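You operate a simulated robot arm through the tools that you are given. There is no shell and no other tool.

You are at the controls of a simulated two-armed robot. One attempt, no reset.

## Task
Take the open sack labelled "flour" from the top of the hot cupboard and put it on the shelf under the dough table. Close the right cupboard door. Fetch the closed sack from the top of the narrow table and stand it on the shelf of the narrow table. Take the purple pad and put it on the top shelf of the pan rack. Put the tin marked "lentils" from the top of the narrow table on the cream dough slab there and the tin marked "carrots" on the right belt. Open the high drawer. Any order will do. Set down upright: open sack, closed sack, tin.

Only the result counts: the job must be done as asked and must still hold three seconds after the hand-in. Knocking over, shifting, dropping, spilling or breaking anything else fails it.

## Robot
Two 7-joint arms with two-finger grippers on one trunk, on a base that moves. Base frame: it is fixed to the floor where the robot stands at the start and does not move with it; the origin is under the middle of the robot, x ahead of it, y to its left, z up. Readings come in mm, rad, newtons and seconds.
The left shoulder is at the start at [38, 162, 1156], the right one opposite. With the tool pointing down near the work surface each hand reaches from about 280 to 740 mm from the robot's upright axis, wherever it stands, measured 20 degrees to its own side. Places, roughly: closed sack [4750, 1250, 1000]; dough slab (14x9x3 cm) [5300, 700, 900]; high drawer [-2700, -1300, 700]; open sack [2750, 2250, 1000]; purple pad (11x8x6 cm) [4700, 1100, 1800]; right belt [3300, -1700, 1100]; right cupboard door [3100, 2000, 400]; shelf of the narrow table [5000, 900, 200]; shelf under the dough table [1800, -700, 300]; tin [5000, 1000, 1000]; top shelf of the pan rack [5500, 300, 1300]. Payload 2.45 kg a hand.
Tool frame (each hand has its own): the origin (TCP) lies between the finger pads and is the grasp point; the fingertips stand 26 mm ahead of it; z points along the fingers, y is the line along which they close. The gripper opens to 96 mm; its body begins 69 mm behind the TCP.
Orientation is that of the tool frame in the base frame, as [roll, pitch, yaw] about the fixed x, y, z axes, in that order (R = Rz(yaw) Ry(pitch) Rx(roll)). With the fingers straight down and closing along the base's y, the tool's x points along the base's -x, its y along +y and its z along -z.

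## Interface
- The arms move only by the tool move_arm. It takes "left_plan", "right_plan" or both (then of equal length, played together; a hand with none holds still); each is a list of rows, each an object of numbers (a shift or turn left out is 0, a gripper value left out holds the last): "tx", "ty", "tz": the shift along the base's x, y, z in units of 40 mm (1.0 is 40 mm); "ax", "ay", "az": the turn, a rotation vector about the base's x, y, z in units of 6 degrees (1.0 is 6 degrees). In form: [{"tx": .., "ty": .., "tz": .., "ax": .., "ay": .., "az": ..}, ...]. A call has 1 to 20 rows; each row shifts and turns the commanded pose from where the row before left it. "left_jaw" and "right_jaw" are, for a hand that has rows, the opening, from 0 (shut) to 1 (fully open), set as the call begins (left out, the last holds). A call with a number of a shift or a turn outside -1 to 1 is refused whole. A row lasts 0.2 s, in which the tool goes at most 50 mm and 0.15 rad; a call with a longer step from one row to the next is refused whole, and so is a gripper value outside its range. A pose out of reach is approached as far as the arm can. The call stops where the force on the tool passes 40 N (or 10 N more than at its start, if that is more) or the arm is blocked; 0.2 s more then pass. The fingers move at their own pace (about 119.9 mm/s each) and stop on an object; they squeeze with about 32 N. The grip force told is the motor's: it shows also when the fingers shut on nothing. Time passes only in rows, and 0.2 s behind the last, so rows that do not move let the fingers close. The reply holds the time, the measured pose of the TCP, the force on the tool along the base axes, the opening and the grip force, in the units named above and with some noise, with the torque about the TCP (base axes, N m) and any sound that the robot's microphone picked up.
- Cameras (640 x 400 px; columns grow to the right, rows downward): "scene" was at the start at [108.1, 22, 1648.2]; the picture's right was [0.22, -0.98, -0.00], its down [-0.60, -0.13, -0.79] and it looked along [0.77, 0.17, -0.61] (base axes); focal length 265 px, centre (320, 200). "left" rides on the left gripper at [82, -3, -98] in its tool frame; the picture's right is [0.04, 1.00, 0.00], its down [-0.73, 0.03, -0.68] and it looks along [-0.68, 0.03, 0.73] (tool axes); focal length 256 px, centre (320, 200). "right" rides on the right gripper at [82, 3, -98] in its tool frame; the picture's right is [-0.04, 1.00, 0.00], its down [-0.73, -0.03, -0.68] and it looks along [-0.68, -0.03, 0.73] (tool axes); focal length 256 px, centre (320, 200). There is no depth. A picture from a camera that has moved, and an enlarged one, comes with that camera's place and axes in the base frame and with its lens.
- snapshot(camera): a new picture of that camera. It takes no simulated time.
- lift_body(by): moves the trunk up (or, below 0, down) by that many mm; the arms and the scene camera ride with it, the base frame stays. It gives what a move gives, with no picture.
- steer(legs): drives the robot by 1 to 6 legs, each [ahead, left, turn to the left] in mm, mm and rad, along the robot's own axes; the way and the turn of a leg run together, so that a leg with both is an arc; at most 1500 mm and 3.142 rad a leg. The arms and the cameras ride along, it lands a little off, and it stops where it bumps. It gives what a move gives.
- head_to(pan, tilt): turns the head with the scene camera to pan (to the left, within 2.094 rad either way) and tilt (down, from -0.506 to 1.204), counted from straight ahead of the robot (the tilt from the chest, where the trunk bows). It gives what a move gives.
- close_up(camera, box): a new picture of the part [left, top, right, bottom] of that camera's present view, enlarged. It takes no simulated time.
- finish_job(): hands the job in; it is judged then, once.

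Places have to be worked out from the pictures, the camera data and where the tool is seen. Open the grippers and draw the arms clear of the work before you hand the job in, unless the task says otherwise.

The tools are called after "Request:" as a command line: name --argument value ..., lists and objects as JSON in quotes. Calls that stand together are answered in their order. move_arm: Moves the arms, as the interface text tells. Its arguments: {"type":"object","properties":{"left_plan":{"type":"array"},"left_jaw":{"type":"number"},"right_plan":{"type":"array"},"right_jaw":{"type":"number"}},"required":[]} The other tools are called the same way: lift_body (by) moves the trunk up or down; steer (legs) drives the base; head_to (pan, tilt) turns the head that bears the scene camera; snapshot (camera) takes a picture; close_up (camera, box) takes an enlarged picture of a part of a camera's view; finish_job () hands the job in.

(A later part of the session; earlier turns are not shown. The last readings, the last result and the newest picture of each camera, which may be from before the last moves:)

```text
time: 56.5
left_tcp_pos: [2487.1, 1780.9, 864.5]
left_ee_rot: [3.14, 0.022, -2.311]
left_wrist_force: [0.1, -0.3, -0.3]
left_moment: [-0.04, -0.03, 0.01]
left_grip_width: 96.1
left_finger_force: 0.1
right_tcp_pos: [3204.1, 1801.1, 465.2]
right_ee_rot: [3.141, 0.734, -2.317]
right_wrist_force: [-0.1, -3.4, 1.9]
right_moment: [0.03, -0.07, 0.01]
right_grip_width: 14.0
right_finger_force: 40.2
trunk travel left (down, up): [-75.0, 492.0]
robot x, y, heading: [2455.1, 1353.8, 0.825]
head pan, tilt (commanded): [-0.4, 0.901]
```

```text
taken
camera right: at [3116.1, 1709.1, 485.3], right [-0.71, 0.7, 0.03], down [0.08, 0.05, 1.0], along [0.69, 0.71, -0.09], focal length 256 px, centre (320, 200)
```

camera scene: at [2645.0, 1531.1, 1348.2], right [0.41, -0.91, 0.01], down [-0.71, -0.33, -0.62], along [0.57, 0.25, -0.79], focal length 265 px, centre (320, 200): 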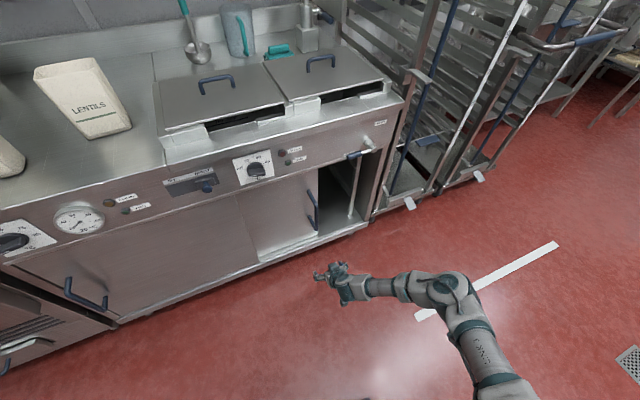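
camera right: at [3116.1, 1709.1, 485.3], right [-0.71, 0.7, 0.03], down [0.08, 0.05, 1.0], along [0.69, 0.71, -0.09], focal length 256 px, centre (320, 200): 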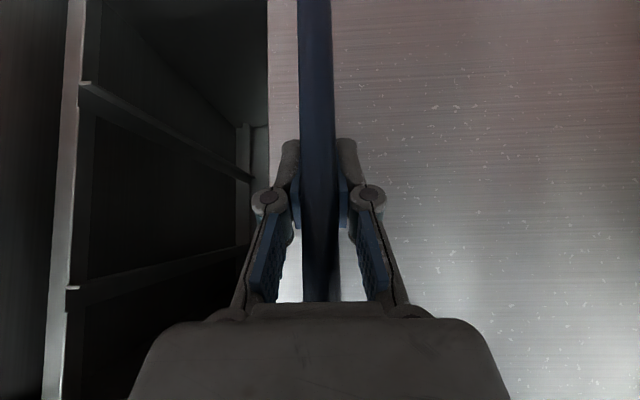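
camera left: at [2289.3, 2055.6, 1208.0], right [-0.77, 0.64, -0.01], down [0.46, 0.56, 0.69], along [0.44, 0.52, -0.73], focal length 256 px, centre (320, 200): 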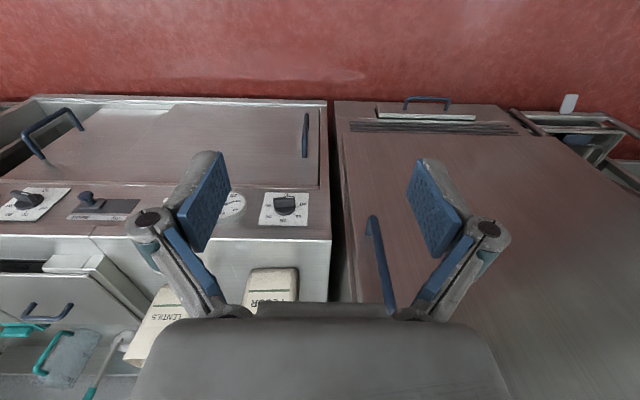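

Gripped (14 mm). I slide the door to the right along the cupboard face with the arm, in small steps watching the force.

Request:
move_arm --right_plan '[{"tx": 0.375, "ty": -0.33}, {"tx": 0.375, "ty": -0.33}, {"tx": 0.375, "ty": -0.33}, {"tx": 0.375, "ty": -0.33}]'

Request:
snapshot --camera "right"

```text
time: 57.5
left_tcp_pos: [2490.3, 1782.2, 863.0]
left_ee_rot: [3.14, 0.017, -2.31]
left_wrist_force: [-1.1, -0.2, 0.1]
left_moment: [-0.02, 0.0, 0.0]
left_grip_width: 96.0
left_finger_force: 0.0
right_tcp_pos: [3264.1, 1747.3, 466.5]
right_ee_rot: [3.137, 0.732, -2.317]
right_wrist_force: [21.8, 23.4, -10.9]
right_moment: [0.16, -0.19, -0.01]
right_grip_width: 14.4
right_finger_force: 40.4
right hand out of reach, approached as far as the arm can: row 4
trunk travel left (down, up): [-75.0, 492.0]
robot x, y, heading: [2451.5, 1351.0, 0.828]
head pan, tilt (commanded): [-0.4, 0.901]
```

```text
taken
camera right: at [3175.1, 1655.3, 485.7], right [-0.71, 0.7, 0.03], down [0.08, 0.04, 1.0], along [0.69, 0.71, -0.09], focal length 256 px, centre (320, 200)
```

right: 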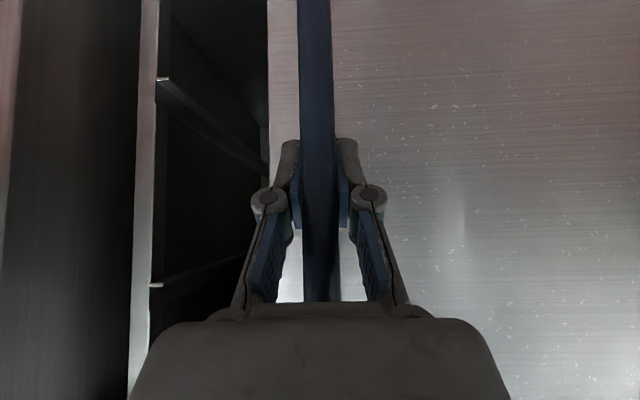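

The door moved 80 mm; judging from the views, the front jamb is still ~160 mm away. The arm is at its reach limit, so I carry on with the base moving right (slightly forward to relieve the pull).

Request:
steer --legs '[[10, -100, 0]]'

Request:
snapshot --camera "right"

Request:
snapshot --camera "scene"

```text
time: 58.6
left_tcp_pos: [2547.4, 1745.7, 852.8]
left_ee_rot: [-3.117, 0.01, -2.31]
left_wrist_force: [-0.9, 1.3, 0.4]
left_moment: [-0.11, -0.15, 0.01]
left_grip_width: 95.9
left_finger_force: 0.0
right_tcp_pos: [3319.9, 1700.7, 465.9]
right_ee_rot: [-3.114, 0.72, -2.291]
right_wrist_force: [-10.3, 4.5, -17.6]
right_moment: [-0.28, 0.24, -0.14]
right_grip_width: 14.6
right_finger_force: 40.4
trunk travel left (down, up): [-75.0, 492.0]
robot x, y, heading: [2524.9, 1294.3, 0.827]
head pan, tilt (commanded): [-0.4, 0.901]
```

```text
taken
camera right: at [3232.0, 1609.8, 486.2], right [-0.72, 0.69, 0.01], down [0.08, 0.07, 0.99], along [0.69, 0.72, -0.11], focal length 256 px, centre (320, 200)
```

right: 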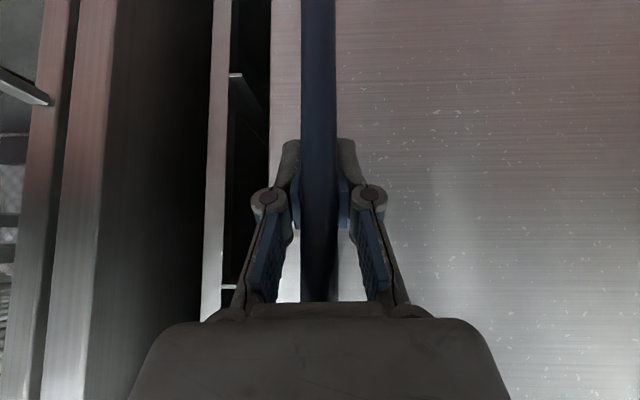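

```text
taken
camera scene: at [2738.6, 1543.6, 1344.5], right [0.41, -0.91, 0.03], down [-0.7, -0.34, -0.62], along [0.58, 0.24, -0.78], focal length 265 px, centre (320, 200)
```

scene: 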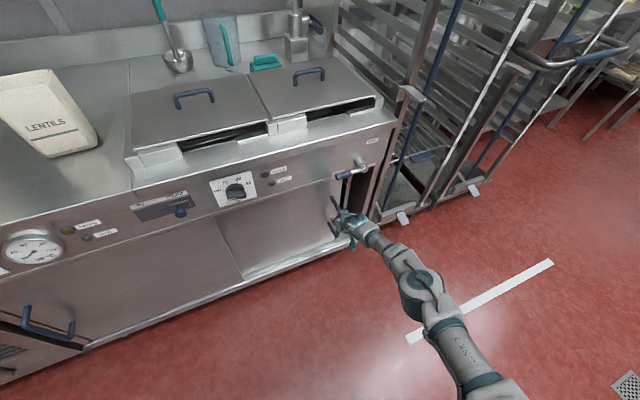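

About 100 mm remain to the jamb. I continue driving right.

Request:
steer --legs '[[0, -80, 0]]'

Request:
snapshot --camera "right"

```text
time: 59.7
left_tcp_pos: [2609.3, 1679.8, 861.5]
left_ee_rot: [-3.132, 0.019, -2.307]
left_wrist_force: [-0.8, 0.5, 0.6]
left_moment: [-0.01, -0.07, 0.04]
left_grip_width: 95.9
left_finger_force: 0.1
right_tcp_pos: [3379.5, 1648.6, 466.9]
right_ee_rot: [-3.139, 0.726, -2.301]
right_wrist_force: [8.3, 18.9, -11.8]
right_moment: [-0.33, -0.05, -0.02]
right_grip_width: 14.1
right_finger_force: 40.7
trunk travel left (down, up): [-75.0, 492.0]
robot x, y, heading: [2579.7, 1244.7, 0.824]
head pan, tilt (commanded): [-0.4, 0.901]
```

```text
taken
camera right: at [3291.5, 1555.4, 486.7], right [-0.72, 0.69, 0.02], down [0.08, 0.05, 0.99], along [0.69, 0.72, -0.1], focal length 256 px, centre (320, 200)
```

right: 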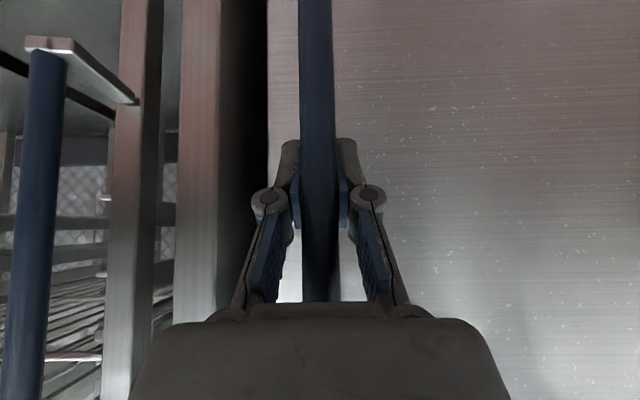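

About 30 mm remain. I drive right another 32 mm.

Request:
steer --legs '[[0, -34, 0]]'

Request:
snapshot --camera "right"

```text
time: 60.6
left_tcp_pos: [2623.1, 1644.8, 870.9]
left_ee_rot: [3.135, 0.04, -2.301]
left_wrist_force: [-0.1, 0.0, 0.2]
left_moment: [0.04, -0.01, -0.02]
left_grip_width: 95.8
left_finger_force: 0.1
right_tcp_pos: [3394.2, 1635.0, 467.1]
right_ee_rot: [3.117, 0.732, -2.3]
right_wrist_force: [5.1, 10.0, -19.3]
right_moment: [-0.69, -0.03, -0.06]
right_grip_width: 14.0
right_finger_force: 40.9
trunk travel left (down, up): [-75.0, 492.0]
robot x, y, heading: [2606.7, 1227.8, 0.831]
head pan, tilt (commanded): [-0.4, 0.901]
stopped in leg 1: the force on the tool passed its limit at 49 N (the readings are from after the stop); the commanded pose is now the measured one
```

```text
taken
camera right: at [3308.6, 1539.7, 487.1], right [-0.74, 0.68, 0.05], down [0.1, 0.04, 0.99], along [0.67, 0.74, -0.09], focal length 256 px, centre (320, 200)
```

right: 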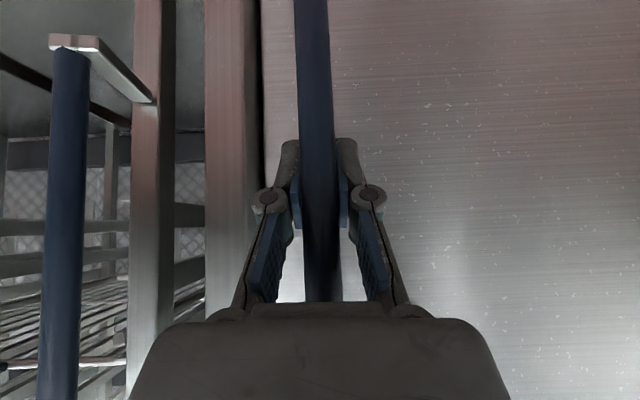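

The force stop suggests the door reached the jamb. I give a small extra push to the right to check it's fully shut.

Request:
move_arm --right_plan '[{"tx": 0.15, "ty": -0.13}, {"tx": 0.15, "ty": -0.13}, {"tx": 0.15, "ty": -0.13}]'

Request:
close_up --camera "right" --box '[180, 0, 340, 140]'

Request:
snapshot --camera "scene"

```text
time: 61.1
left_tcp_pos: [2622.5, 1635.2, 876.2]
left_ee_rot: [3.129, 0.049, -2.305]
left_wrist_force: [-0.2, 0.3, 0.1]
left_moment: [0.01, -0.03, 0.02]
left_grip_width: 96.1
left_finger_force: 0.0
right_tcp_pos: [3394.5, 1633.5, 468.7]
right_ee_rot: [3.093, 0.737, -2.299]
right_wrist_force: [6.9, 3.6, -22.6]
right_moment: [0.6, -0.87, 0.1]
right_grip_width: 14.2
right_finger_force: 41.1
trunk travel left (down, up): [-75.0, 492.0]
robot x, y, heading: [2603.3, 1225.2, 0.829]
head pan, tilt (commanded): [-0.4, 0.901]
stopped in row 2 (right hand): the force on the tool passed its limit at 44 N (the readings are from after the stop); the commanded pose is now the measured one
```

```text
2.86 times, centred on (260, 70) of right
camera zoom: at [3310.3, 1537.5, 487.4], right [-0.75, 0.66, 0.06], down [0.11, 0.03, 0.99], along [0.66, 0.75, -0.09], focal length 731 px, centre (491, 571)
```

zoom: 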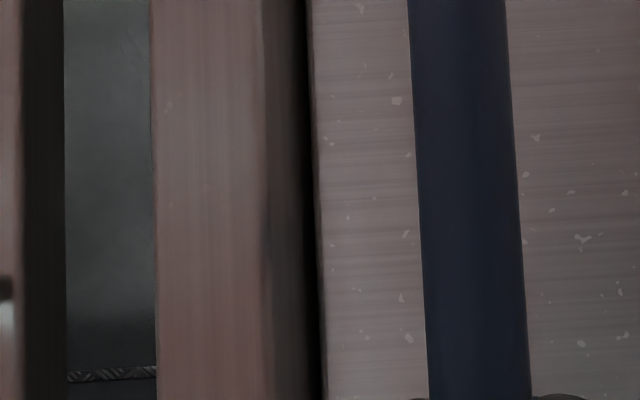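

```text
taken
camera scene: at [2841.3, 1445.2, 1346.2], right [0.42, -0.91, 0.0], down [-0.72, -0.33, -0.61], along [0.56, 0.25, -0.79], focal length 265 px, centre (320, 200)
```

scene: 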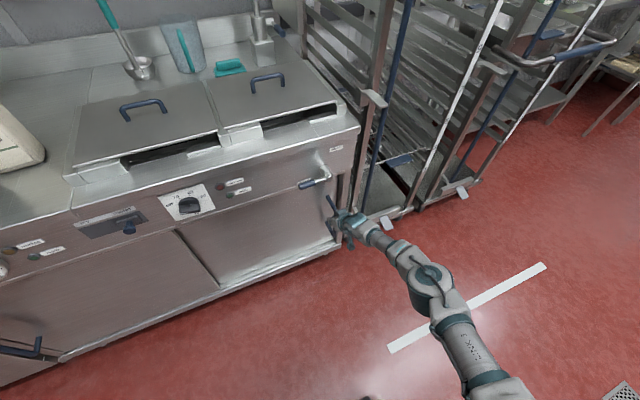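

The door no longer yields. I open the fingers partly, back off and look at the door's edge.

Request:
move_arm --right_plan '[{}, {}]' --right_jaw 0.4

Request:
steer --legs '[[-110, 0, 0]]'

Request:
snapshot --camera "right"

Request:
close_up --camera "scene" --box '[240, 100, 440, 260]'

```text
time: 61.7
left_tcp_pos: [2621.6, 1631.9, 876.7]
left_ee_rot: [3.131, 0.051, -2.304]
left_wrist_force: [-0.7, -0.1, -0.4]
left_moment: [0.03, 0.0, -0.01]
left_grip_width: 96.2
left_finger_force: 0.0
right_tcp_pos: [3395.3, 1633.6, 475.9]
right_ee_rot: [3.092, 0.745, -2.303]
right_wrist_force: [1.0, -0.6, 1.1]
right_moment: [0.05, 0.0, 0.01]
right_grip_width: 38.5
right_finger_force: 0.0
trunk travel left (down, up): [-75.0, 492.0]
robot x, y, heading: [2600.7, 1224.1, 0.831]
head pan, tilt (commanded): [-0.4, 0.901]
```

```text
time: 62.9
left_tcp_pos: [2545.4, 1550.2, 877.2]
left_ee_rot: [3.131, 0.052, -2.302]
left_wrist_force: [0.2, -0.3, 1.0]
left_moment: [0.0, 0.0, -0.01]
left_grip_width: 95.8
left_finger_force: 0.1
right_tcp_pos: [3319.0, 1553.0, 476.6]
right_ee_rot: [3.093, 0.745, -2.303]
right_wrist_force: [0.6, 0.1, 0.0]
right_moment: [-0.01, 0.04, 0.03]
right_grip_width: 38.4
right_finger_force: 0.0
trunk travel left (down, up): [-75.0, 492.0]
robot x, y, heading: [2525.6, 1142.8, 0.833]
head pan, tilt (commanded): [-0.4, 0.901]
```

```text
taken
camera right: at [3234.4, 1456.7, 493.7], right [-0.75, 0.66, 0.06], down [0.1, 0.02, 0.99], along [0.66, 0.75, -0.08], focal length 256 px, centre (320, 200)
```

right: 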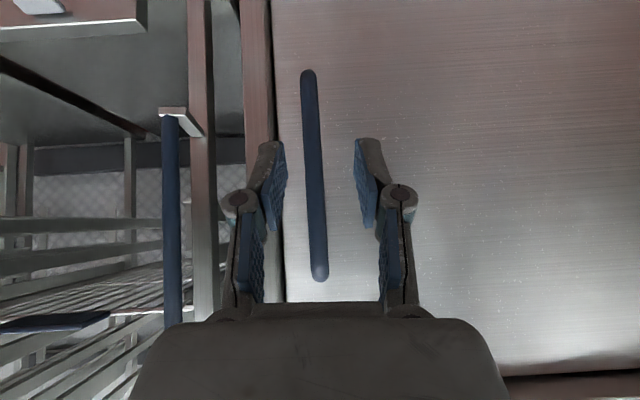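

```text
2.50 times, centred on (340, 180) of scene
camera zoom: at [2760.9, 1359.0, 1348.3], right [0.42, -0.91, 0.0], down [-0.71, -0.33, -0.62], along [0.56, 0.26, -0.79], focal length 664 px, centre (270, 250)
```

zoom: 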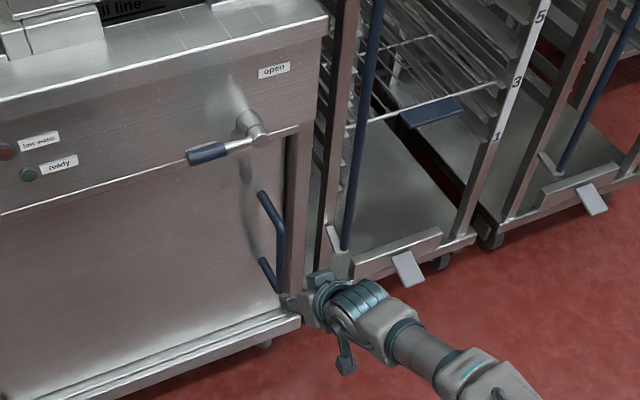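

The door looks shut, but a finger may have met the jamb before the final few mm. I close the gripper, place it left of the bar and push the bar to the right from that side to be sure.

Request:
move_arm --right_plan '[{"tx": -0.82, "ty": -0.157}, {"tx": -0.82, "ty": -0.157}, {"tx": -0.82, "ty": -0.157}, {}]' --right_jaw 0.0

Request:
steer --legs '[[180, -10, 0]]'

Request:
snapshot --camera "right"

```text
time: 63.9
left_tcp_pos: [2543.3, 1548.6, 878.1]
left_ee_rot: [3.129, 0.056, -2.303]
left_wrist_force: [-0.1, 0.4, -0.1]
left_moment: [-0.02, 0.04, -0.03]
left_grip_width: 96.1
left_finger_force: 0.2
right_tcp_pos: [3219.5, 1532.5, 480.2]
right_ee_rot: [3.094, 0.75, -2.303]
right_wrist_force: [-0.6, 0.2, -1.1]
right_moment: [-0.01, -0.02, 0.01]
right_grip_width: 0.0
right_finger_force: 28.4
trunk travel left (down, up): [-75.0, 492.0]
robot x, y, heading: [2526.4, 1138.3, 0.833]
head pan, tilt (commanded): [-0.4, 0.901]
```

```text
time: 65.4
left_tcp_pos: [2670.4, 1676.4, 877.8]
left_ee_rot: [3.131, 0.056, -2.299]
left_wrist_force: [-0.4, 0.7, -0.7]
left_moment: [0.0, 0.02, 0.02]
left_grip_width: 95.9
left_finger_force: 0.0
right_tcp_pos: [3347.4, 1664.5, 479.1]
right_ee_rot: [3.093, 0.748, -2.296]
right_wrist_force: [0.0, 0.4, -0.5]
right_moment: [0.02, 0.02, 0.0]
right_grip_width: 0.3
right_finger_force: 28.5
trunk travel left (down, up): [-75.0, 492.0]
robot x, y, heading: [2659.0, 1269.8, 0.838]
head pan, tilt (commanded): [-0.4, 0.901]
```

```text
taken
camera right: at [3263.4, 1567.3, 496.4], right [-0.75, 0.66, 0.06], down [0.1, 0.02, 1.0], along [0.66, 0.75, -0.08], focal length 256 px, centre (320, 200)
```

right: 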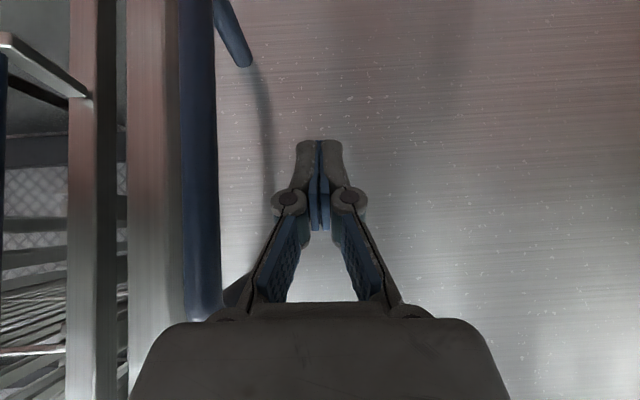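

The closed fingers are on the left side of the bar. I push right until the force stop.

Request:
move_arm --right_plan '[{"tx": 0.375, "ty": -0.33}, {"tx": 0.375, "ty": -0.33}, {"tx": 0.375, "ty": -0.33}, {"tx": 0.375, "ty": -0.33}]'

Request:
snapshot --camera "right"

```text
time: 66.2
left_tcp_pos: [2660.7, 1671.9, 881.4]
left_ee_rot: [3.133, 0.068, -2.295]
left_wrist_force: [-0.5, -0.1, 0.4]
left_moment: [0.02, -0.02, -0.04]
left_grip_width: 96.1
left_finger_force: 0.0
right_tcp_pos: [3367.6, 1637.4, 489.9]
right_ee_rot: [3.067, 0.762, -2.285]
right_wrist_force: [-0.9, 1.2, 1.0]
right_moment: [-0.03, 0.01, -0.03]
right_grip_width: 0.0
right_finger_force: 28.5
trunk travel left (down, up): [-75.0, 492.0]
robot x, y, heading: [2657.1, 1271.4, 0.84]
head pan, tilt (commanded): [-0.4, 0.901]
stopped in row 3 (right hand): the force on the tool passed its limit at 50 N (the readings are from after the stop); the commanded pose is now the measured one
```

```text
taken
camera right: at [3286.1, 1539.3, 505.3], right [-0.77, 0.64, 0.08], down [0.1, 0.0, 0.99], along [0.63, 0.77, -0.06], focal length 256 px, centre (320, 200)
```

right: 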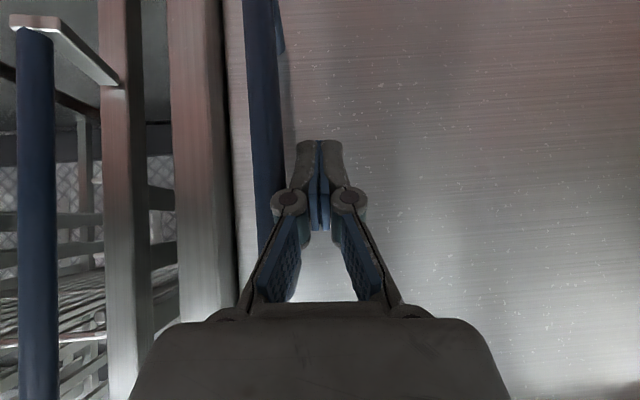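

Force stop at once with no further travel: the door is fully closed. I back away, raise the trunk to normal, and head for the narrow table area.

Request:
steer --legs '[[-30, 40, 0], [-420, 0, 0]]'

Request:
lift_body --by 250

Request:
head_to --pan -0.8 --tilt 0.45

Request:
snapshot --camera "scene"

```text
time: 69.3
left_tcp_pos: [2331.1, 1366.4, 880.7]
left_ee_rot: [3.129, 0.068, -2.296]
left_wrist_force: [0.4, -0.1, 0.7]
left_moment: [0.03, -0.02, -0.02]
left_grip_width: 95.9
left_finger_force: 0.0
right_tcp_pos: [3038.6, 1330.5, 488.1]
right_ee_rot: [3.07, 0.759, -2.287]
right_wrist_force: [0.4, 0.2, 0.1]
right_moment: [0.0, 0.02, 0.0]
right_grip_width: 0.0
right_finger_force: 28.4
trunk travel left (down, up): [-75.0, 492.0]
robot x, y, heading: [2325.4, 964.1, 0.838]
head pan, tilt (commanded): [-0.4, 0.901]
```

```text
time: 71.8
left_tcp_pos: [2335.9, 1357.7, 1136.0]
left_ee_rot: [3.12, 0.073, -2.298]
left_wrist_force: [0.3, 0.7, -0.1]
left_moment: [-0.04, 0.01, 0.01]
left_grip_width: 96.1
left_finger_force: 0.1
right_tcp_pos: [3042.1, 1326.4, 737.8]
right_ee_rot: [3.054, 0.763, -2.3]
right_wrist_force: [0.7, -0.2, 0.3]
right_moment: [0.03, 0.03, 0.03]
right_grip_width: 0.0
right_finger_force: 28.7
trunk travel left (down, up): [-325.0, 242.0]
robot x, y, heading: [2327.9, 967.8, 0.838]
head pan, tilt (commanded): [-0.4, 0.901]
```

```text
time: 72.8
left_tcp_pos: [2335.7, 1357.7, 1134.6]
left_ee_rot: [3.122, 0.073, -2.297]
left_wrist_force: [0.3, -1.0, -1.0]
left_moment: [0.01, 0.04, 0.01]
left_grip_width: 96.1
left_finger_force: 0.0
right_tcp_pos: [3041.3, 1325.8, 739.6]
right_ee_rot: [3.054, 0.764, -2.297]
right_wrist_force: [0.5, -0.1, -0.5]
right_moment: [0.03, 0.02, 0.02]
right_grip_width: 0.0
right_finger_force: 28.6
trunk travel left (down, up): [-325.0, 242.0]
robot x, y, heading: [2327.6, 964.2, 0.838]
head pan, tilt (commanded): [-0.799, 0.45]
```

```text
taken
camera scene: at [2432.5, 988.7, 1666.7], right [0.04, -1.0, 0.0], down [-0.44, -0.02, -0.9], along [0.9, 0.03, -0.44], focal length 265 px, centre (320, 200)
```

scene: 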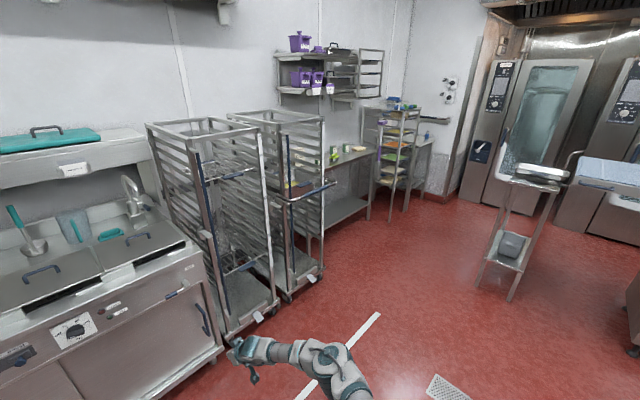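

I zoom on the narrow table and the racks to fix positions before driving over.

Request:
close_up --camera "scene" --box '[250, 20, 410, 130]'

Request:
close_up --camera "scene" --box '[290, 90, 450, 220]'

```text
3.64 times, centred on (330, 75) of scene
camera zoom: at [2432.5, 988.7, 1666.7], right [0.04, -1.0, 0.0], down [-0.44, -0.02, -0.9], along [0.9, 0.03, -0.44], focal length 965 px, centre (284, 654)
```

zoom: 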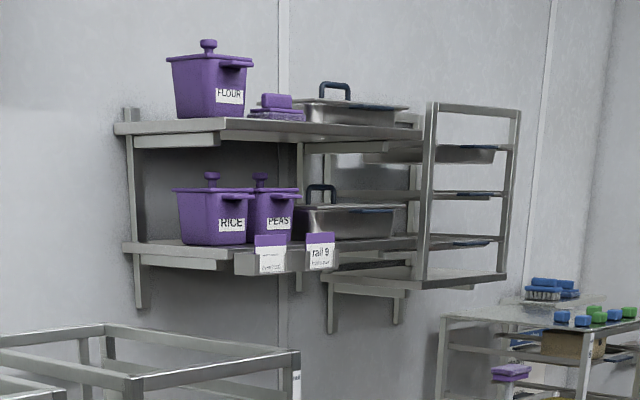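

```text
3.08 times, centred on (370, 155) of scene
camera zoom: at [2432.5, 988.7, 1666.7], right [0.04, -1.0, 0.0], down [-0.44, -0.02, -0.9], along [0.9, 0.03, -0.44], focal length 817 px, centre (166, 338)
```

zoom: 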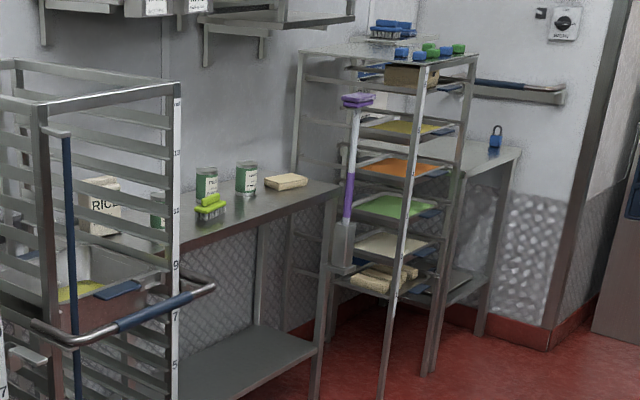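

The layout is clear: RICE sack ≈(4704,1247), tins at (4738,1094), (5023,949), (5096,814), slab ≈(5277,661), purple pad ≈z 1800 on the wall shelf, pan rack top z≈1300. I look straight down to learn the robot's base size.

Request:
head_to --pan 0.0 --tilt 1.2

Request:
snapshot --camera "scene"

```text
time: 73.9
left_tcp_pos: [2337.1, 1356.2, 1135.6]
left_ee_rot: [3.121, 0.07, -2.298]
left_wrist_force: [0.0, -0.4, -0.9]
left_moment: [0.03, 0.03, 0.0]
left_grip_width: 96.1
left_finger_force: 0.1
right_tcp_pos: [3040.9, 1326.8, 738.5]
right_ee_rot: [3.054, 0.764, -2.296]
right_wrist_force: [0.4, 0.0, 0.1]
right_moment: [0.02, 0.03, 0.03]
right_grip_width: 0.0
right_finger_force: 27.8
trunk travel left (down, up): [-325.0, 242.0]
robot x, y, heading: [2326.6, 963.4, 0.838]
head pan, tilt (commanded): [0.0, 1.201]
```

```text
taken
camera scene: at [2380.4, 1024.3, 1608.7], right [0.74, -0.67, 0.0], down [-0.63, -0.69, -0.36], along [0.24, 0.27, -0.93], focal length 265 px, centre (320, 200)
```

scene: 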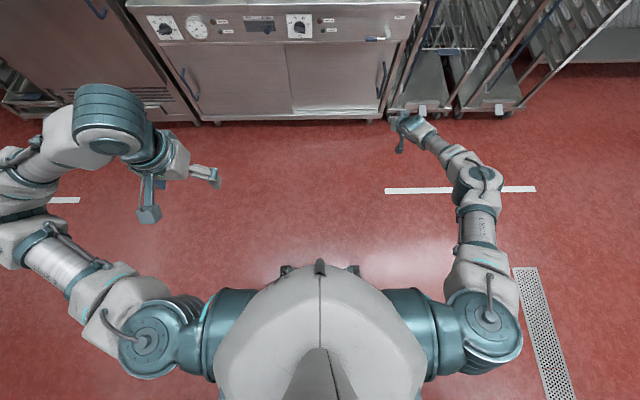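

I bring the right arm back to a compact tool-down pose, then drive right past the partition end and up toward the narrow table, stopping ~900 mm short of it.

Request:
move_arm --right_plan '[{"tx": -0.422, "ty": -0.252, "tz": 0.93, "ax": -0.542, "ay": 0.488}, {"tx": -0.422, "ty": -0.252, "tz": 0.93, "ax": -0.542, "ay": 0.488}, {"tx": -0.422, "ty": -0.252, "tz": 0.93, "ax": -0.542, "ay": 0.488}, {"tx": -0.422, "ty": -0.252, "tz": 0.93, "ax": -0.542, "ay": 0.488}, {"tx": -0.422, "ty": -0.252, "tz": 0.93, "ax": -0.542, "ay": 0.488}, {"tx": -0.422, "ty": -0.252, "tz": 0.93, "ax": -0.542, "ay": 0.488}, {"tx": -0.422, "ty": -0.252, "tz": 0.93, "ax": -0.542, "ay": 0.488}, {"tx": -0.422, "ty": -0.252, "tz": 0.93, "ax": -0.542, "ay": 0.488}, {"tx": -0.422, "ty": -0.252, "tz": 0.93, "ax": -0.542, "ay": 0.488}, {"tx": -0.422, "ty": -0.252, "tz": 0.93, "ax": -0.542, "ay": 0.488}]' --right_jaw 1.0

Request:
steer --legs '[[0, -1000, 0], [250, -800, 0.01], [550, -30, 0]]'

Request:
head_to --pan 0.0 --tilt 0.35

Request:
snapshot --camera "scene"

```text
time: 76.1
left_tcp_pos: [2332.4, 1358.6, 1134.8]
left_ee_rot: [3.122, 0.074, -2.296]
left_wrist_force: [-0.1, -0.1, 0.1]
left_moment: [0.0, -0.01, 0.03]
left_grip_width: 95.9
left_finger_force: 0.1
right_tcp_pos: [2870.9, 1227.6, 1112.1]
right_ee_rot: [3.053, 0.0, -2.298]
right_wrist_force: [-0.2, 0.0, 0.4]
right_moment: [-0.01, 0.0, -0.03]
right_grip_width: 96.0
right_finger_force: 0.2
trunk travel left (down, up): [-325.0, 242.0]
robot x, y, heading: [2323.6, 968.3, 0.833]
head pan, tilt (commanded): [0.0, 1.201]
```

```text
time: 88.2
left_tcp_pos: [4236.8, 732.1, 1134.5]
left_ee_rot: [3.124, 0.073, -2.294]
left_wrist_force: [0.2, 0.3, 0.4]
left_moment: [0.03, 0.07, 0.0]
left_grip_width: 96.1
left_finger_force: 0.0
right_tcp_pos: [4774.4, 603.5, 1111.9]
right_ee_rot: [3.052, 0.003, -2.294]
right_wrist_force: [-0.2, -0.6, -0.3]
right_moment: [-0.03, 0.0, 0.0]
right_grip_width: 95.9
right_finger_force: 0.0
trunk travel left (down, up): [-325.0, 242.0]
robot x, y, heading: [4231.2, 340.3, 0.846]
head pan, tilt (commanded): [0.0, 1.201]
```

```text
time: 89.3
left_tcp_pos: [4235.7, 731.1, 1135.8]
left_ee_rot: [3.123, 0.075, -2.294]
left_wrist_force: [-0.4, 0.3, 0.7]
left_moment: [0.01, 0.03, 0.01]
left_grip_width: 96.1
left_finger_force: 0.2
right_tcp_pos: [4773.8, 602.1, 1113.2]
right_ee_rot: [3.05, 0.007, -2.292]
right_wrist_force: [-0.2, -0.3, 0.4]
right_moment: [0.02, 0.0, 0.01]
right_grip_width: 96.0
right_finger_force: 0.0
trunk travel left (down, up): [-325.0, 242.0]
robot x, y, heading: [4232.1, 343.3, 0.837]
head pan, tilt (commanded): [0.0, 0.351]
```

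```text
taken
camera scene: at [4307.4, 428.2, 1675.8], right [0.75, -0.67, 0.0], down [-0.23, -0.26, -0.94], along [0.62, 0.7, -0.35], focal length 265 px, centre (320, 200)
```

scene: 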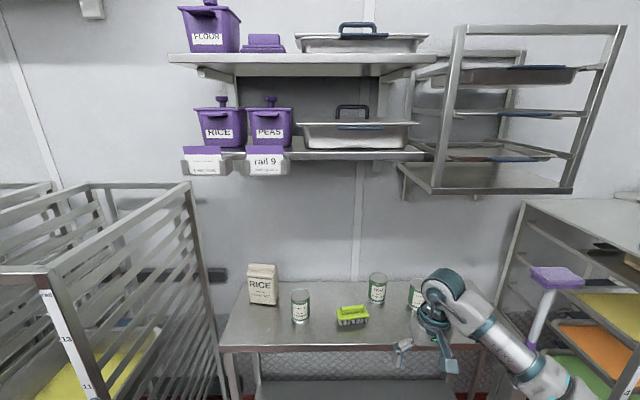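

I'm in front of the narrow table. I zoom on the table top, the wall shelf with the purple pad, and the pan rack.

Request:
close_up --camera "scene" --box '[210, 240, 450, 390]'

Request:
close_up --camera "scene" --box '[160, 0, 440, 180]'

Request:
head_to --pan -0.7 --tilt 0.5

Request:
snapshot --camera "scene"

Request:
snapshot --camera "left"

Request:
snapshot --camera "right"

```text
2.67 times, centred on (330, 315) of scene
camera zoom: at [4307.4, 428.2, 1675.8], right [0.75, -0.67, 0.0], down [-0.23, -0.26, -0.94], along [0.62, 0.7, -0.35], focal length 708 px, centre (293, -107)
```

zoom: 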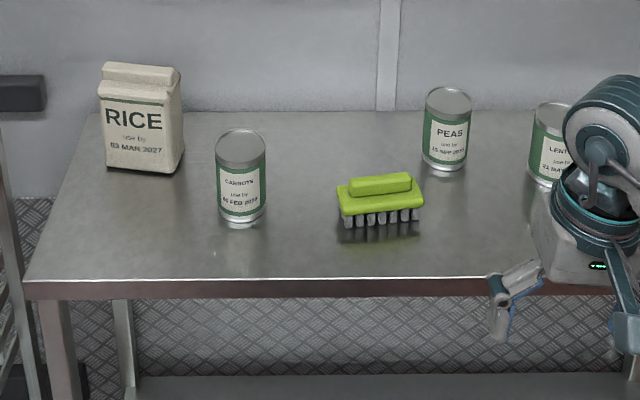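

```text
2.22 times, centred on (300, 90) of scene
camera zoom: at [4307.4, 428.2, 1675.8], right [0.75, -0.67, 0.0], down [-0.23, -0.26, -0.94], along [0.62, 0.7, -0.35], focal length 590 px, centre (364, 444)
```

zoom: 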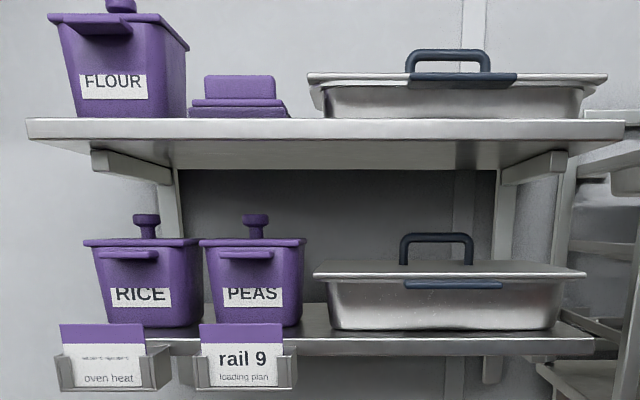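

```text
time: 90.4
left_tcp_pos: [4236.7, 729.7, 1135.6]
left_ee_rot: [3.123, 0.075, -2.294]
left_wrist_force: [0.1, 0.9, 0.6]
left_moment: [-0.02, -0.02, 0.01]
left_grip_width: 95.7
left_finger_force: 0.1
right_tcp_pos: [4773.3, 602.3, 1113.4]
right_ee_rot: [3.053, 0.006, -2.294]
right_wrist_force: [0.0, 0.2, -0.6]
right_moment: [0.03, 0.01, 0.0]
right_grip_width: 96.1
right_finger_force: 0.1
trunk travel left (down, up): [-325.0, 242.0]
robot x, y, heading: [4231.1, 336.5, 0.842]
head pan, tilt (commanded): [-0.7, 0.499]
```

```text
taken
camera scene: at [4335.2, 371.7, 1662.3], right [0.14, -0.99, 0.0], down [-0.48, -0.07, -0.88], along [0.87, 0.12, -0.48], focal length 265 px, centre (320, 200)
```

scene: 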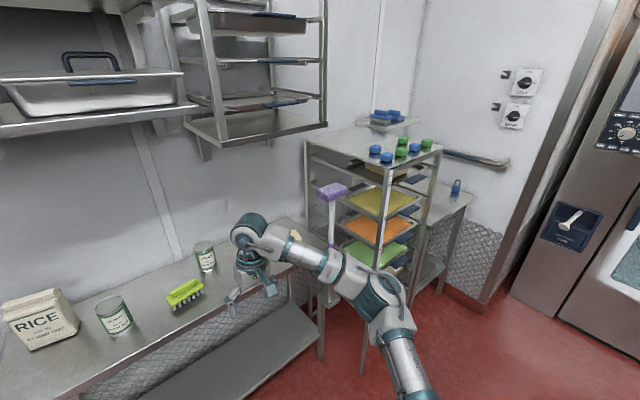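

```text
taken
camera left: at [4180.0, 658.6, 1228.9], right [-0.78, 0.63, 0.02], down [0.44, 0.52, 0.73], along [0.45, 0.58, -0.68], focal length 256 px, centre (320, 200)
```

left: 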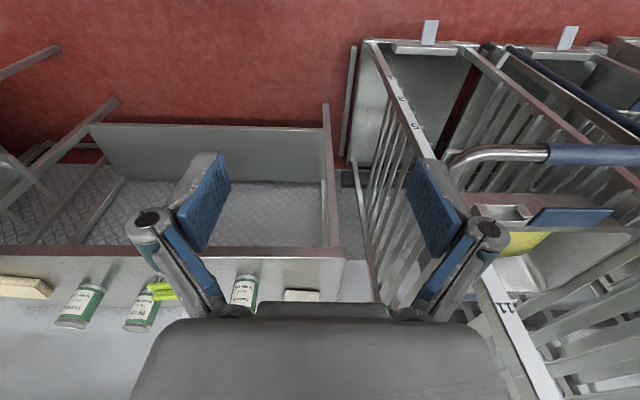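

```text
taken
camera right: at [4722.4, 535.7, 1212.0], right [-0.72, 0.69, 0.09], down [0.55, 0.49, 0.68], along [0.42, 0.54, -0.73], focal length 256 px, centre (320, 200)
```

right: 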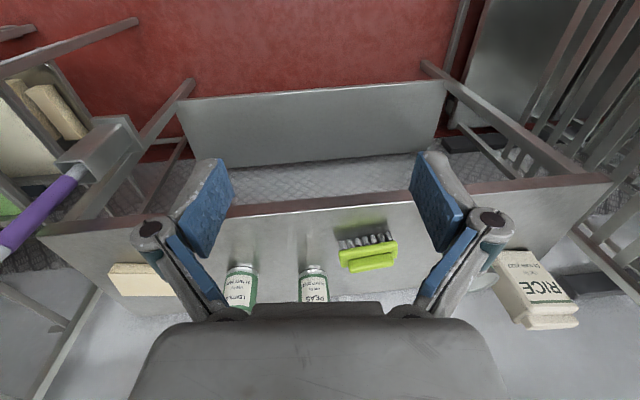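

Triangulation gives table top z≈868, CARROTS centre ≈[4800,1100], PEAS ≈[5110,971], LENTILS ≈[5204,846], slab ≈[5308,645]. I drive into position for the lentils tin: right ~210 mm, then forward ~380 mm.

Request:
steer --legs '[[0, -205, 0.006], [380, 0, 0]]'

Request:
head_to --pan -0.3 --tilt 0.75

Request:
snapshot --camera "scene"

Request:
snapshot --camera "right"

```text
time: 94.0
left_tcp_pos: [4649.4, 866.6, 1138.7]
left_ee_rot: [3.113, 0.075, -2.3]
left_wrist_force: [0.0, 0.0, -0.5]
left_moment: [0.0, 0.02, 0.04]
left_grip_width: 96.4
left_finger_force: 0.2
right_tcp_pos: [5187.6, 735.3, 1111.0]
right_ee_rot: [3.043, 0.005, -2.299]
right_wrist_force: [0.3, -0.7, 1.0]
right_moment: [-0.01, 0.03, -0.02]
right_grip_width: 95.8
right_finger_force: 0.1
trunk travel left (down, up): [-325.0, 242.0]
robot x, y, heading: [4639.1, 482.5, 0.834]
head pan, tilt (commanded): [-0.7, 0.499]
```

```text
time: 94.9
left_tcp_pos: [4646.1, 865.1, 1137.9]
left_ee_rot: [3.118, 0.079, -2.303]
left_wrist_force: [-0.5, 0.1, 0.2]
left_moment: [-0.05, -0.01, 0.0]
left_grip_width: 96.1
left_finger_force: 0.2
right_tcp_pos: [5184.4, 734.3, 1114.2]
right_ee_rot: [3.047, 0.007, -2.3]
right_wrist_force: [0.1, -0.1, 0.2]
right_moment: [-0.03, -0.02, 0.02]
right_grip_width: 96.0
right_finger_force: 0.1
trunk travel left (down, up): [-325.0, 242.0]
robot x, y, heading: [4639.7, 481.5, 0.835]
head pan, tilt (commanded): [-0.3, 0.75]
```

```text
taken
camera scene: at [4727.3, 538.5, 1640.2], right [0.51, -0.86, 0.0], down [-0.59, -0.35, -0.73], along [0.63, 0.37, -0.69], focal length 265 px, centre (320, 200)
```

scene: 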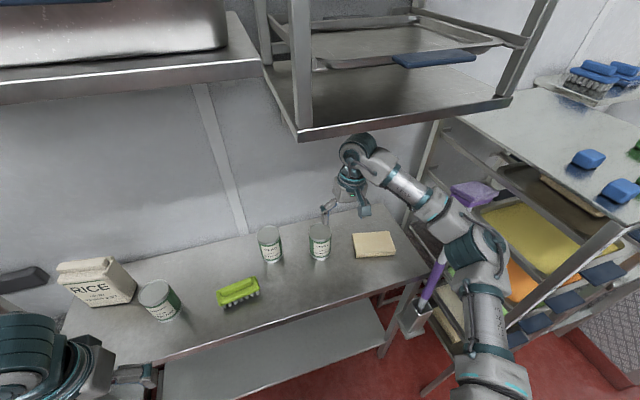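

```text
taken
camera right: at [5133.4, 668.0, 1211.9], right [-0.71, 0.69, 0.1], down [0.56, 0.48, 0.68], along [0.42, 0.54, -0.73], focal length 256 px, centre (320, 200)
```

right: 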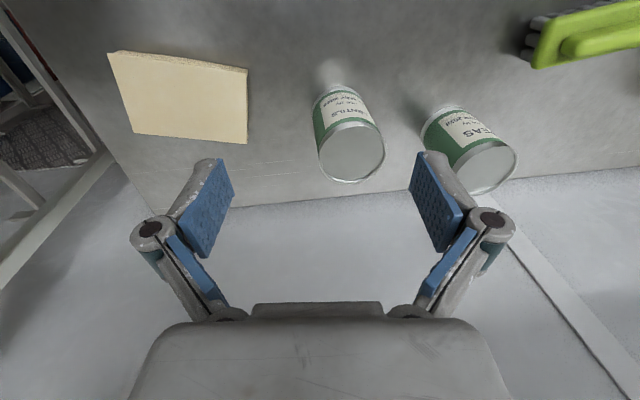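

LENTILS is at ≈[5202,820] (top z≈975), slab centre ≈[5308,668]. The tin is under the hanging rack (bottom z≈1410), so I first descend to z≈1030, fix the small tool tilt, then move over the tin and look.

Request:
move_arm --right_plan '[{"tz": -0.7, "ax": -0.2, "ay": -0.225}, {"tz": -0.7, "ax": -0.2, "ay": -0.225}, {"tz": -0.7, "ax": -0.2, "ay": -0.225}, {"tx": 0.14, "ty": 0.7}, {"tx": 0.14, "ty": 0.7}, {"tx": 0.14, "ty": 0.7}]' --right_jaw 1.0

Request:
snapshot --camera "right"

Request:
snapshot --camera "scene"

```text
time: 96.3
left_tcp_pos: [4637.4, 873.8, 1136.4]
left_ee_rot: [3.125, 0.078, -2.299]
left_wrist_force: [0.3, -0.1, 0.2]
left_moment: [-0.03, -0.01, 0.0]
left_grip_width: 95.8
left_finger_force: 0.0
right_tcp_pos: [5193.4, 825.9, 1031.5]
right_ee_rot: [-3.132, 0.008, -2.299]
right_wrist_force: [-0.3, 0.4, 0.3]
right_moment: [-0.01, -0.01, 0.01]
right_grip_width: 96.2
right_finger_force: 0.0
trunk travel left (down, up): [-325.0, 242.0]
robot x, y, heading: [4635.4, 480.4, 0.838]
head pan, tilt (commanded): [-0.3, 0.75]
```

```text
taken
camera right: at [5134.4, 766.5, 1130.0], right [-0.72, 0.69, -0.01], down [0.5, 0.53, 0.68], along [0.48, 0.49, -0.73], focal length 256 px, centre (320, 200)
```

right: 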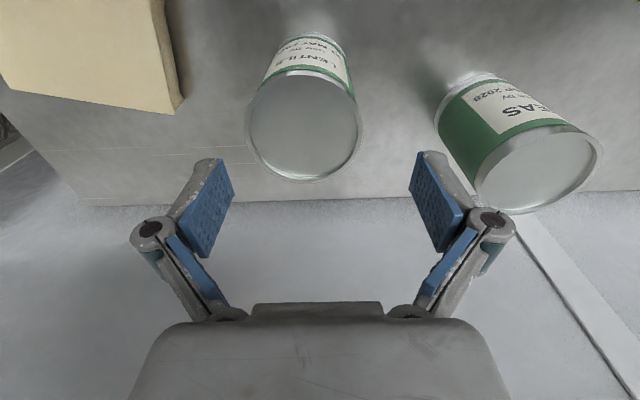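

```text
taken
camera scene: at [4716.7, 549.6, 1640.3], right [0.51, -0.86, 0.01], down [-0.59, -0.35, -0.73], along [0.63, 0.37, -0.68], focal length 265 px, centre (320, 200)
```

scene: 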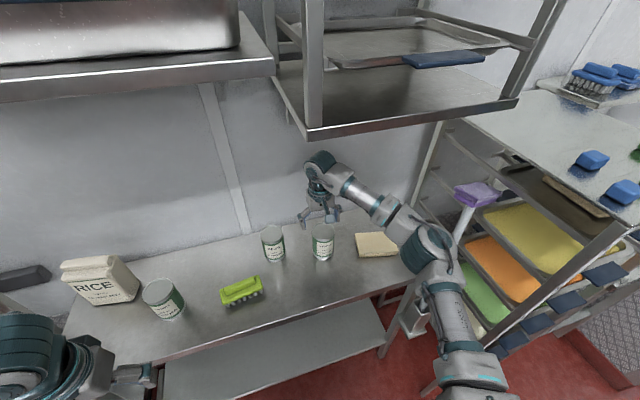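

The tin is ~11 mm to the right of the hand's axis, diameter ≈74 mm. I correct, descend to z≈930 and grip.

Request:
move_arm --right_plan '[{"tx": 0.115, "ty": -0.275}, {"tz": -0.85}, {"tz": -0.85}, {"tz": -0.83}]' --right_jaw 1.0

Request:
move_arm --right_plan '[{}, {}, {}, {}]' --right_jaw 0.0

Request:
snapshot --camera "right"

```text
time: 97.3
left_tcp_pos: [4637.6, 871.5, 1137.3]
left_ee_rot: [3.126, 0.081, -2.297]
left_wrist_force: [-0.7, 0.8, 0.0]
left_moment: [-0.01, -0.01, 0.02]
left_grip_width: 96.1
left_finger_force: 0.0
right_tcp_pos: [5198.2, 813.8, 935.5]
right_ee_rot: [-3.137, 0.018, -2.299]
right_wrist_force: [5.3, 6.5, 22.4]
right_moment: [-0.32, 0.25, 0.05]
right_grip_width: 96.6
right_finger_force: 0.2
trunk travel left (down, up): [-325.0, 242.0]
robot x, y, heading: [4637.4, 477.8, 0.837]
head pan, tilt (commanded): [-0.3, 0.75]
```

```text
time: 97.8
left_tcp_pos: [4639.3, 865.6, 1138.7]
left_ee_rot: [3.122, 0.083, -2.3]
left_wrist_force: [-0.6, -0.9, -0.8]
left_moment: [0.05, 0.0, 0.0]
left_grip_width: 96.0
left_finger_force: 0.1
right_tcp_pos: [5197.4, 814.7, 940.1]
right_ee_rot: [3.132, 0.029, -2.296]
right_wrist_force: [-2.6, 6.9, 26.2]
right_moment: [-0.42, 0.23, 0.08]
right_grip_width: 84.9
right_finger_force: 32.2
trunk travel left (down, up): [-325.0, 242.0]
robot x, y, heading: [4638.1, 478.9, 0.837]
head pan, tilt (commanded): [-0.3, 0.75]
stopped in row 2 (right hand): the force on the tool passed its limit at 41 N (the readings are from after the stop); the commanded pose is now the measured one
```

```text
taken
camera right: at [5139.6, 752.3, 1036.4], right [-0.72, 0.69, 0.01], down [0.5, 0.51, 0.7], along [0.48, 0.51, -0.71], focal length 256 px, centre (320, 200)
```

right: 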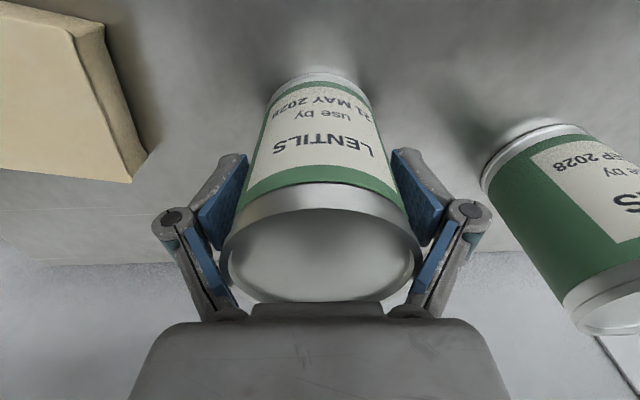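

There's ~25 N of upward force while the fingers hold something 85 mm wide. I read the forces again and look from the scene camera before lifting.

Request:
close_up --camera "scene" --box '[230, 130, 430, 290]'

Request:
move_arm --right_plan '[{"tz": 0.1}, {}]'

```text
2.50 times, centred on (330, 210) of scene
camera zoom: at [4715.2, 542.2, 1640.9], right [0.51, -0.86, 0.0], down [-0.58, -0.35, -0.73], along [0.63, 0.37, -0.68], focal length 664 px, centre (295, 175)
```

zoom: 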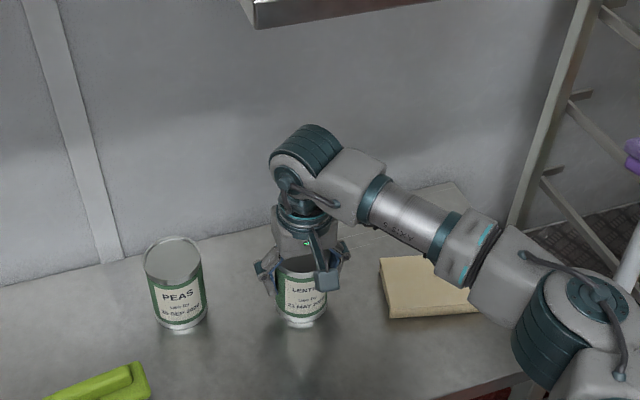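

```text
time: 98.4
left_tcp_pos: [4639.4, 868.0, 1137.9]
left_ee_rot: [3.122, 0.081, -2.3]
left_wrist_force: [-0.8, -0.4, -0.3]
left_moment: [-0.01, 0.01, 0.01]
left_grip_width: 96.0
left_finger_force: 0.0
right_tcp_pos: [5197.7, 812.8, 940.5]
right_ee_rot: [3.14, 0.022, -2.298]
right_wrist_force: [-1.9, 8.8, 27.7]
right_moment: [0.29, -0.12, 0.09]
right_grip_width: 83.9
right_finger_force: 32.1
trunk travel left (down, up): [-325.0, 242.0]
robot x, y, heading: [4633.6, 484.3, 0.838]
head pan, tilt (commanded): [-0.3, 0.75]
```

The palm appears to be pressing on the tin's top. I open, rise 15 mm, check the force, then grip again.

Request:
move_arm --right_plan '[{}, {"tz": 0.2}, {"tz": 0.2}, {}]' --right_jaw 1.0

Request:
snapshot --camera "right"

```text
time: 99.4
left_tcp_pos: [4640.5, 868.2, 1137.4]
left_ee_rot: [3.12, 0.081, -2.298]
left_wrist_force: [-0.6, -0.4, -0.1]
left_moment: [-0.02, -0.01, -0.02]
left_grip_width: 95.9
left_finger_force: 0.0
right_tcp_pos: [5199.1, 813.1, 952.8]
right_ee_rot: [3.14, 0.019, -2.296]
right_wrist_force: [-0.3, 0.3, -0.4]
right_moment: [0.01, 0.01, -0.03]
right_grip_width: 96.1
right_finger_force: 0.0
trunk travel left (down, up): [-325.0, 242.0]
robot x, y, heading: [4636.8, 480.4, 0.839]
head pan, tilt (commanded): [-0.3, 0.75]
```

```text
taken
camera right: at [5140.9, 752.7, 1050.7], right [-0.72, 0.69, 0.0], down [0.5, 0.52, 0.69], along [0.48, 0.5, -0.72], focal length 256 px, centre (320, 200)
```

right: 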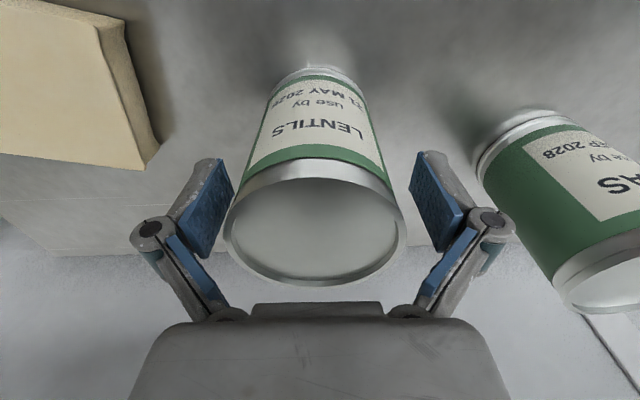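

Force is zero now; the fingers' inner links narrow toward the palm, so the wide tin jammed there. I rise 6 mm more and close on the tin.

Request:
move_arm --right_plan '[{"tz": 0.15}, {}]' --right_jaw 1.0

Request:
move_arm --right_plan '[{}, {}, {}, {}]' --right_jaw 0.0

```text
time: 100.0
left_tcp_pos: [4641.8, 867.9, 1137.2]
left_ee_rot: [3.12, 0.08, -2.299]
left_wrist_force: [-0.5, 0.5, -0.5]
left_moment: [0.01, -0.01, 0.04]
left_grip_width: 96.2
left_finger_force: 0.1
right_tcp_pos: [5200.0, 812.9, 959.3]
right_ee_rot: [3.139, 0.018, -2.297]
right_wrist_force: [-0.5, 1.1, 1.0]
right_moment: [0.01, 0.04, 0.03]
right_grip_width: 95.8
right_finger_force: 0.0
trunk travel left (down, up): [-325.0, 242.0]
robot x, y, heading: [4636.6, 483.8, 0.834]
head pan, tilt (commanded): [-0.3, 0.75]
```

```text
time: 101.0
left_tcp_pos: [4642.3, 867.2, 1137.2]
left_ee_rot: [3.121, 0.081, -2.299]
left_wrist_force: [-0.3, -0.3, -0.4]
left_moment: [-0.05, 0.03, 0.0]
left_grip_width: 96.3
left_finger_force: 0.0
right_tcp_pos: [5200.4, 812.9, 960.8]
right_ee_rot: [3.14, 0.019, -2.296]
right_wrist_force: [2.6, 1.5, 5.9]
right_moment: [-0.16, -0.06, 0.07]
right_grip_width: 72.4
right_finger_force: 32.1
trunk travel left (down, up): [-325.0, 242.0]
robot x, y, heading: [4635.3, 485.4, 0.833]
head pan, tilt (commanded): [-0.3, 0.75]
```

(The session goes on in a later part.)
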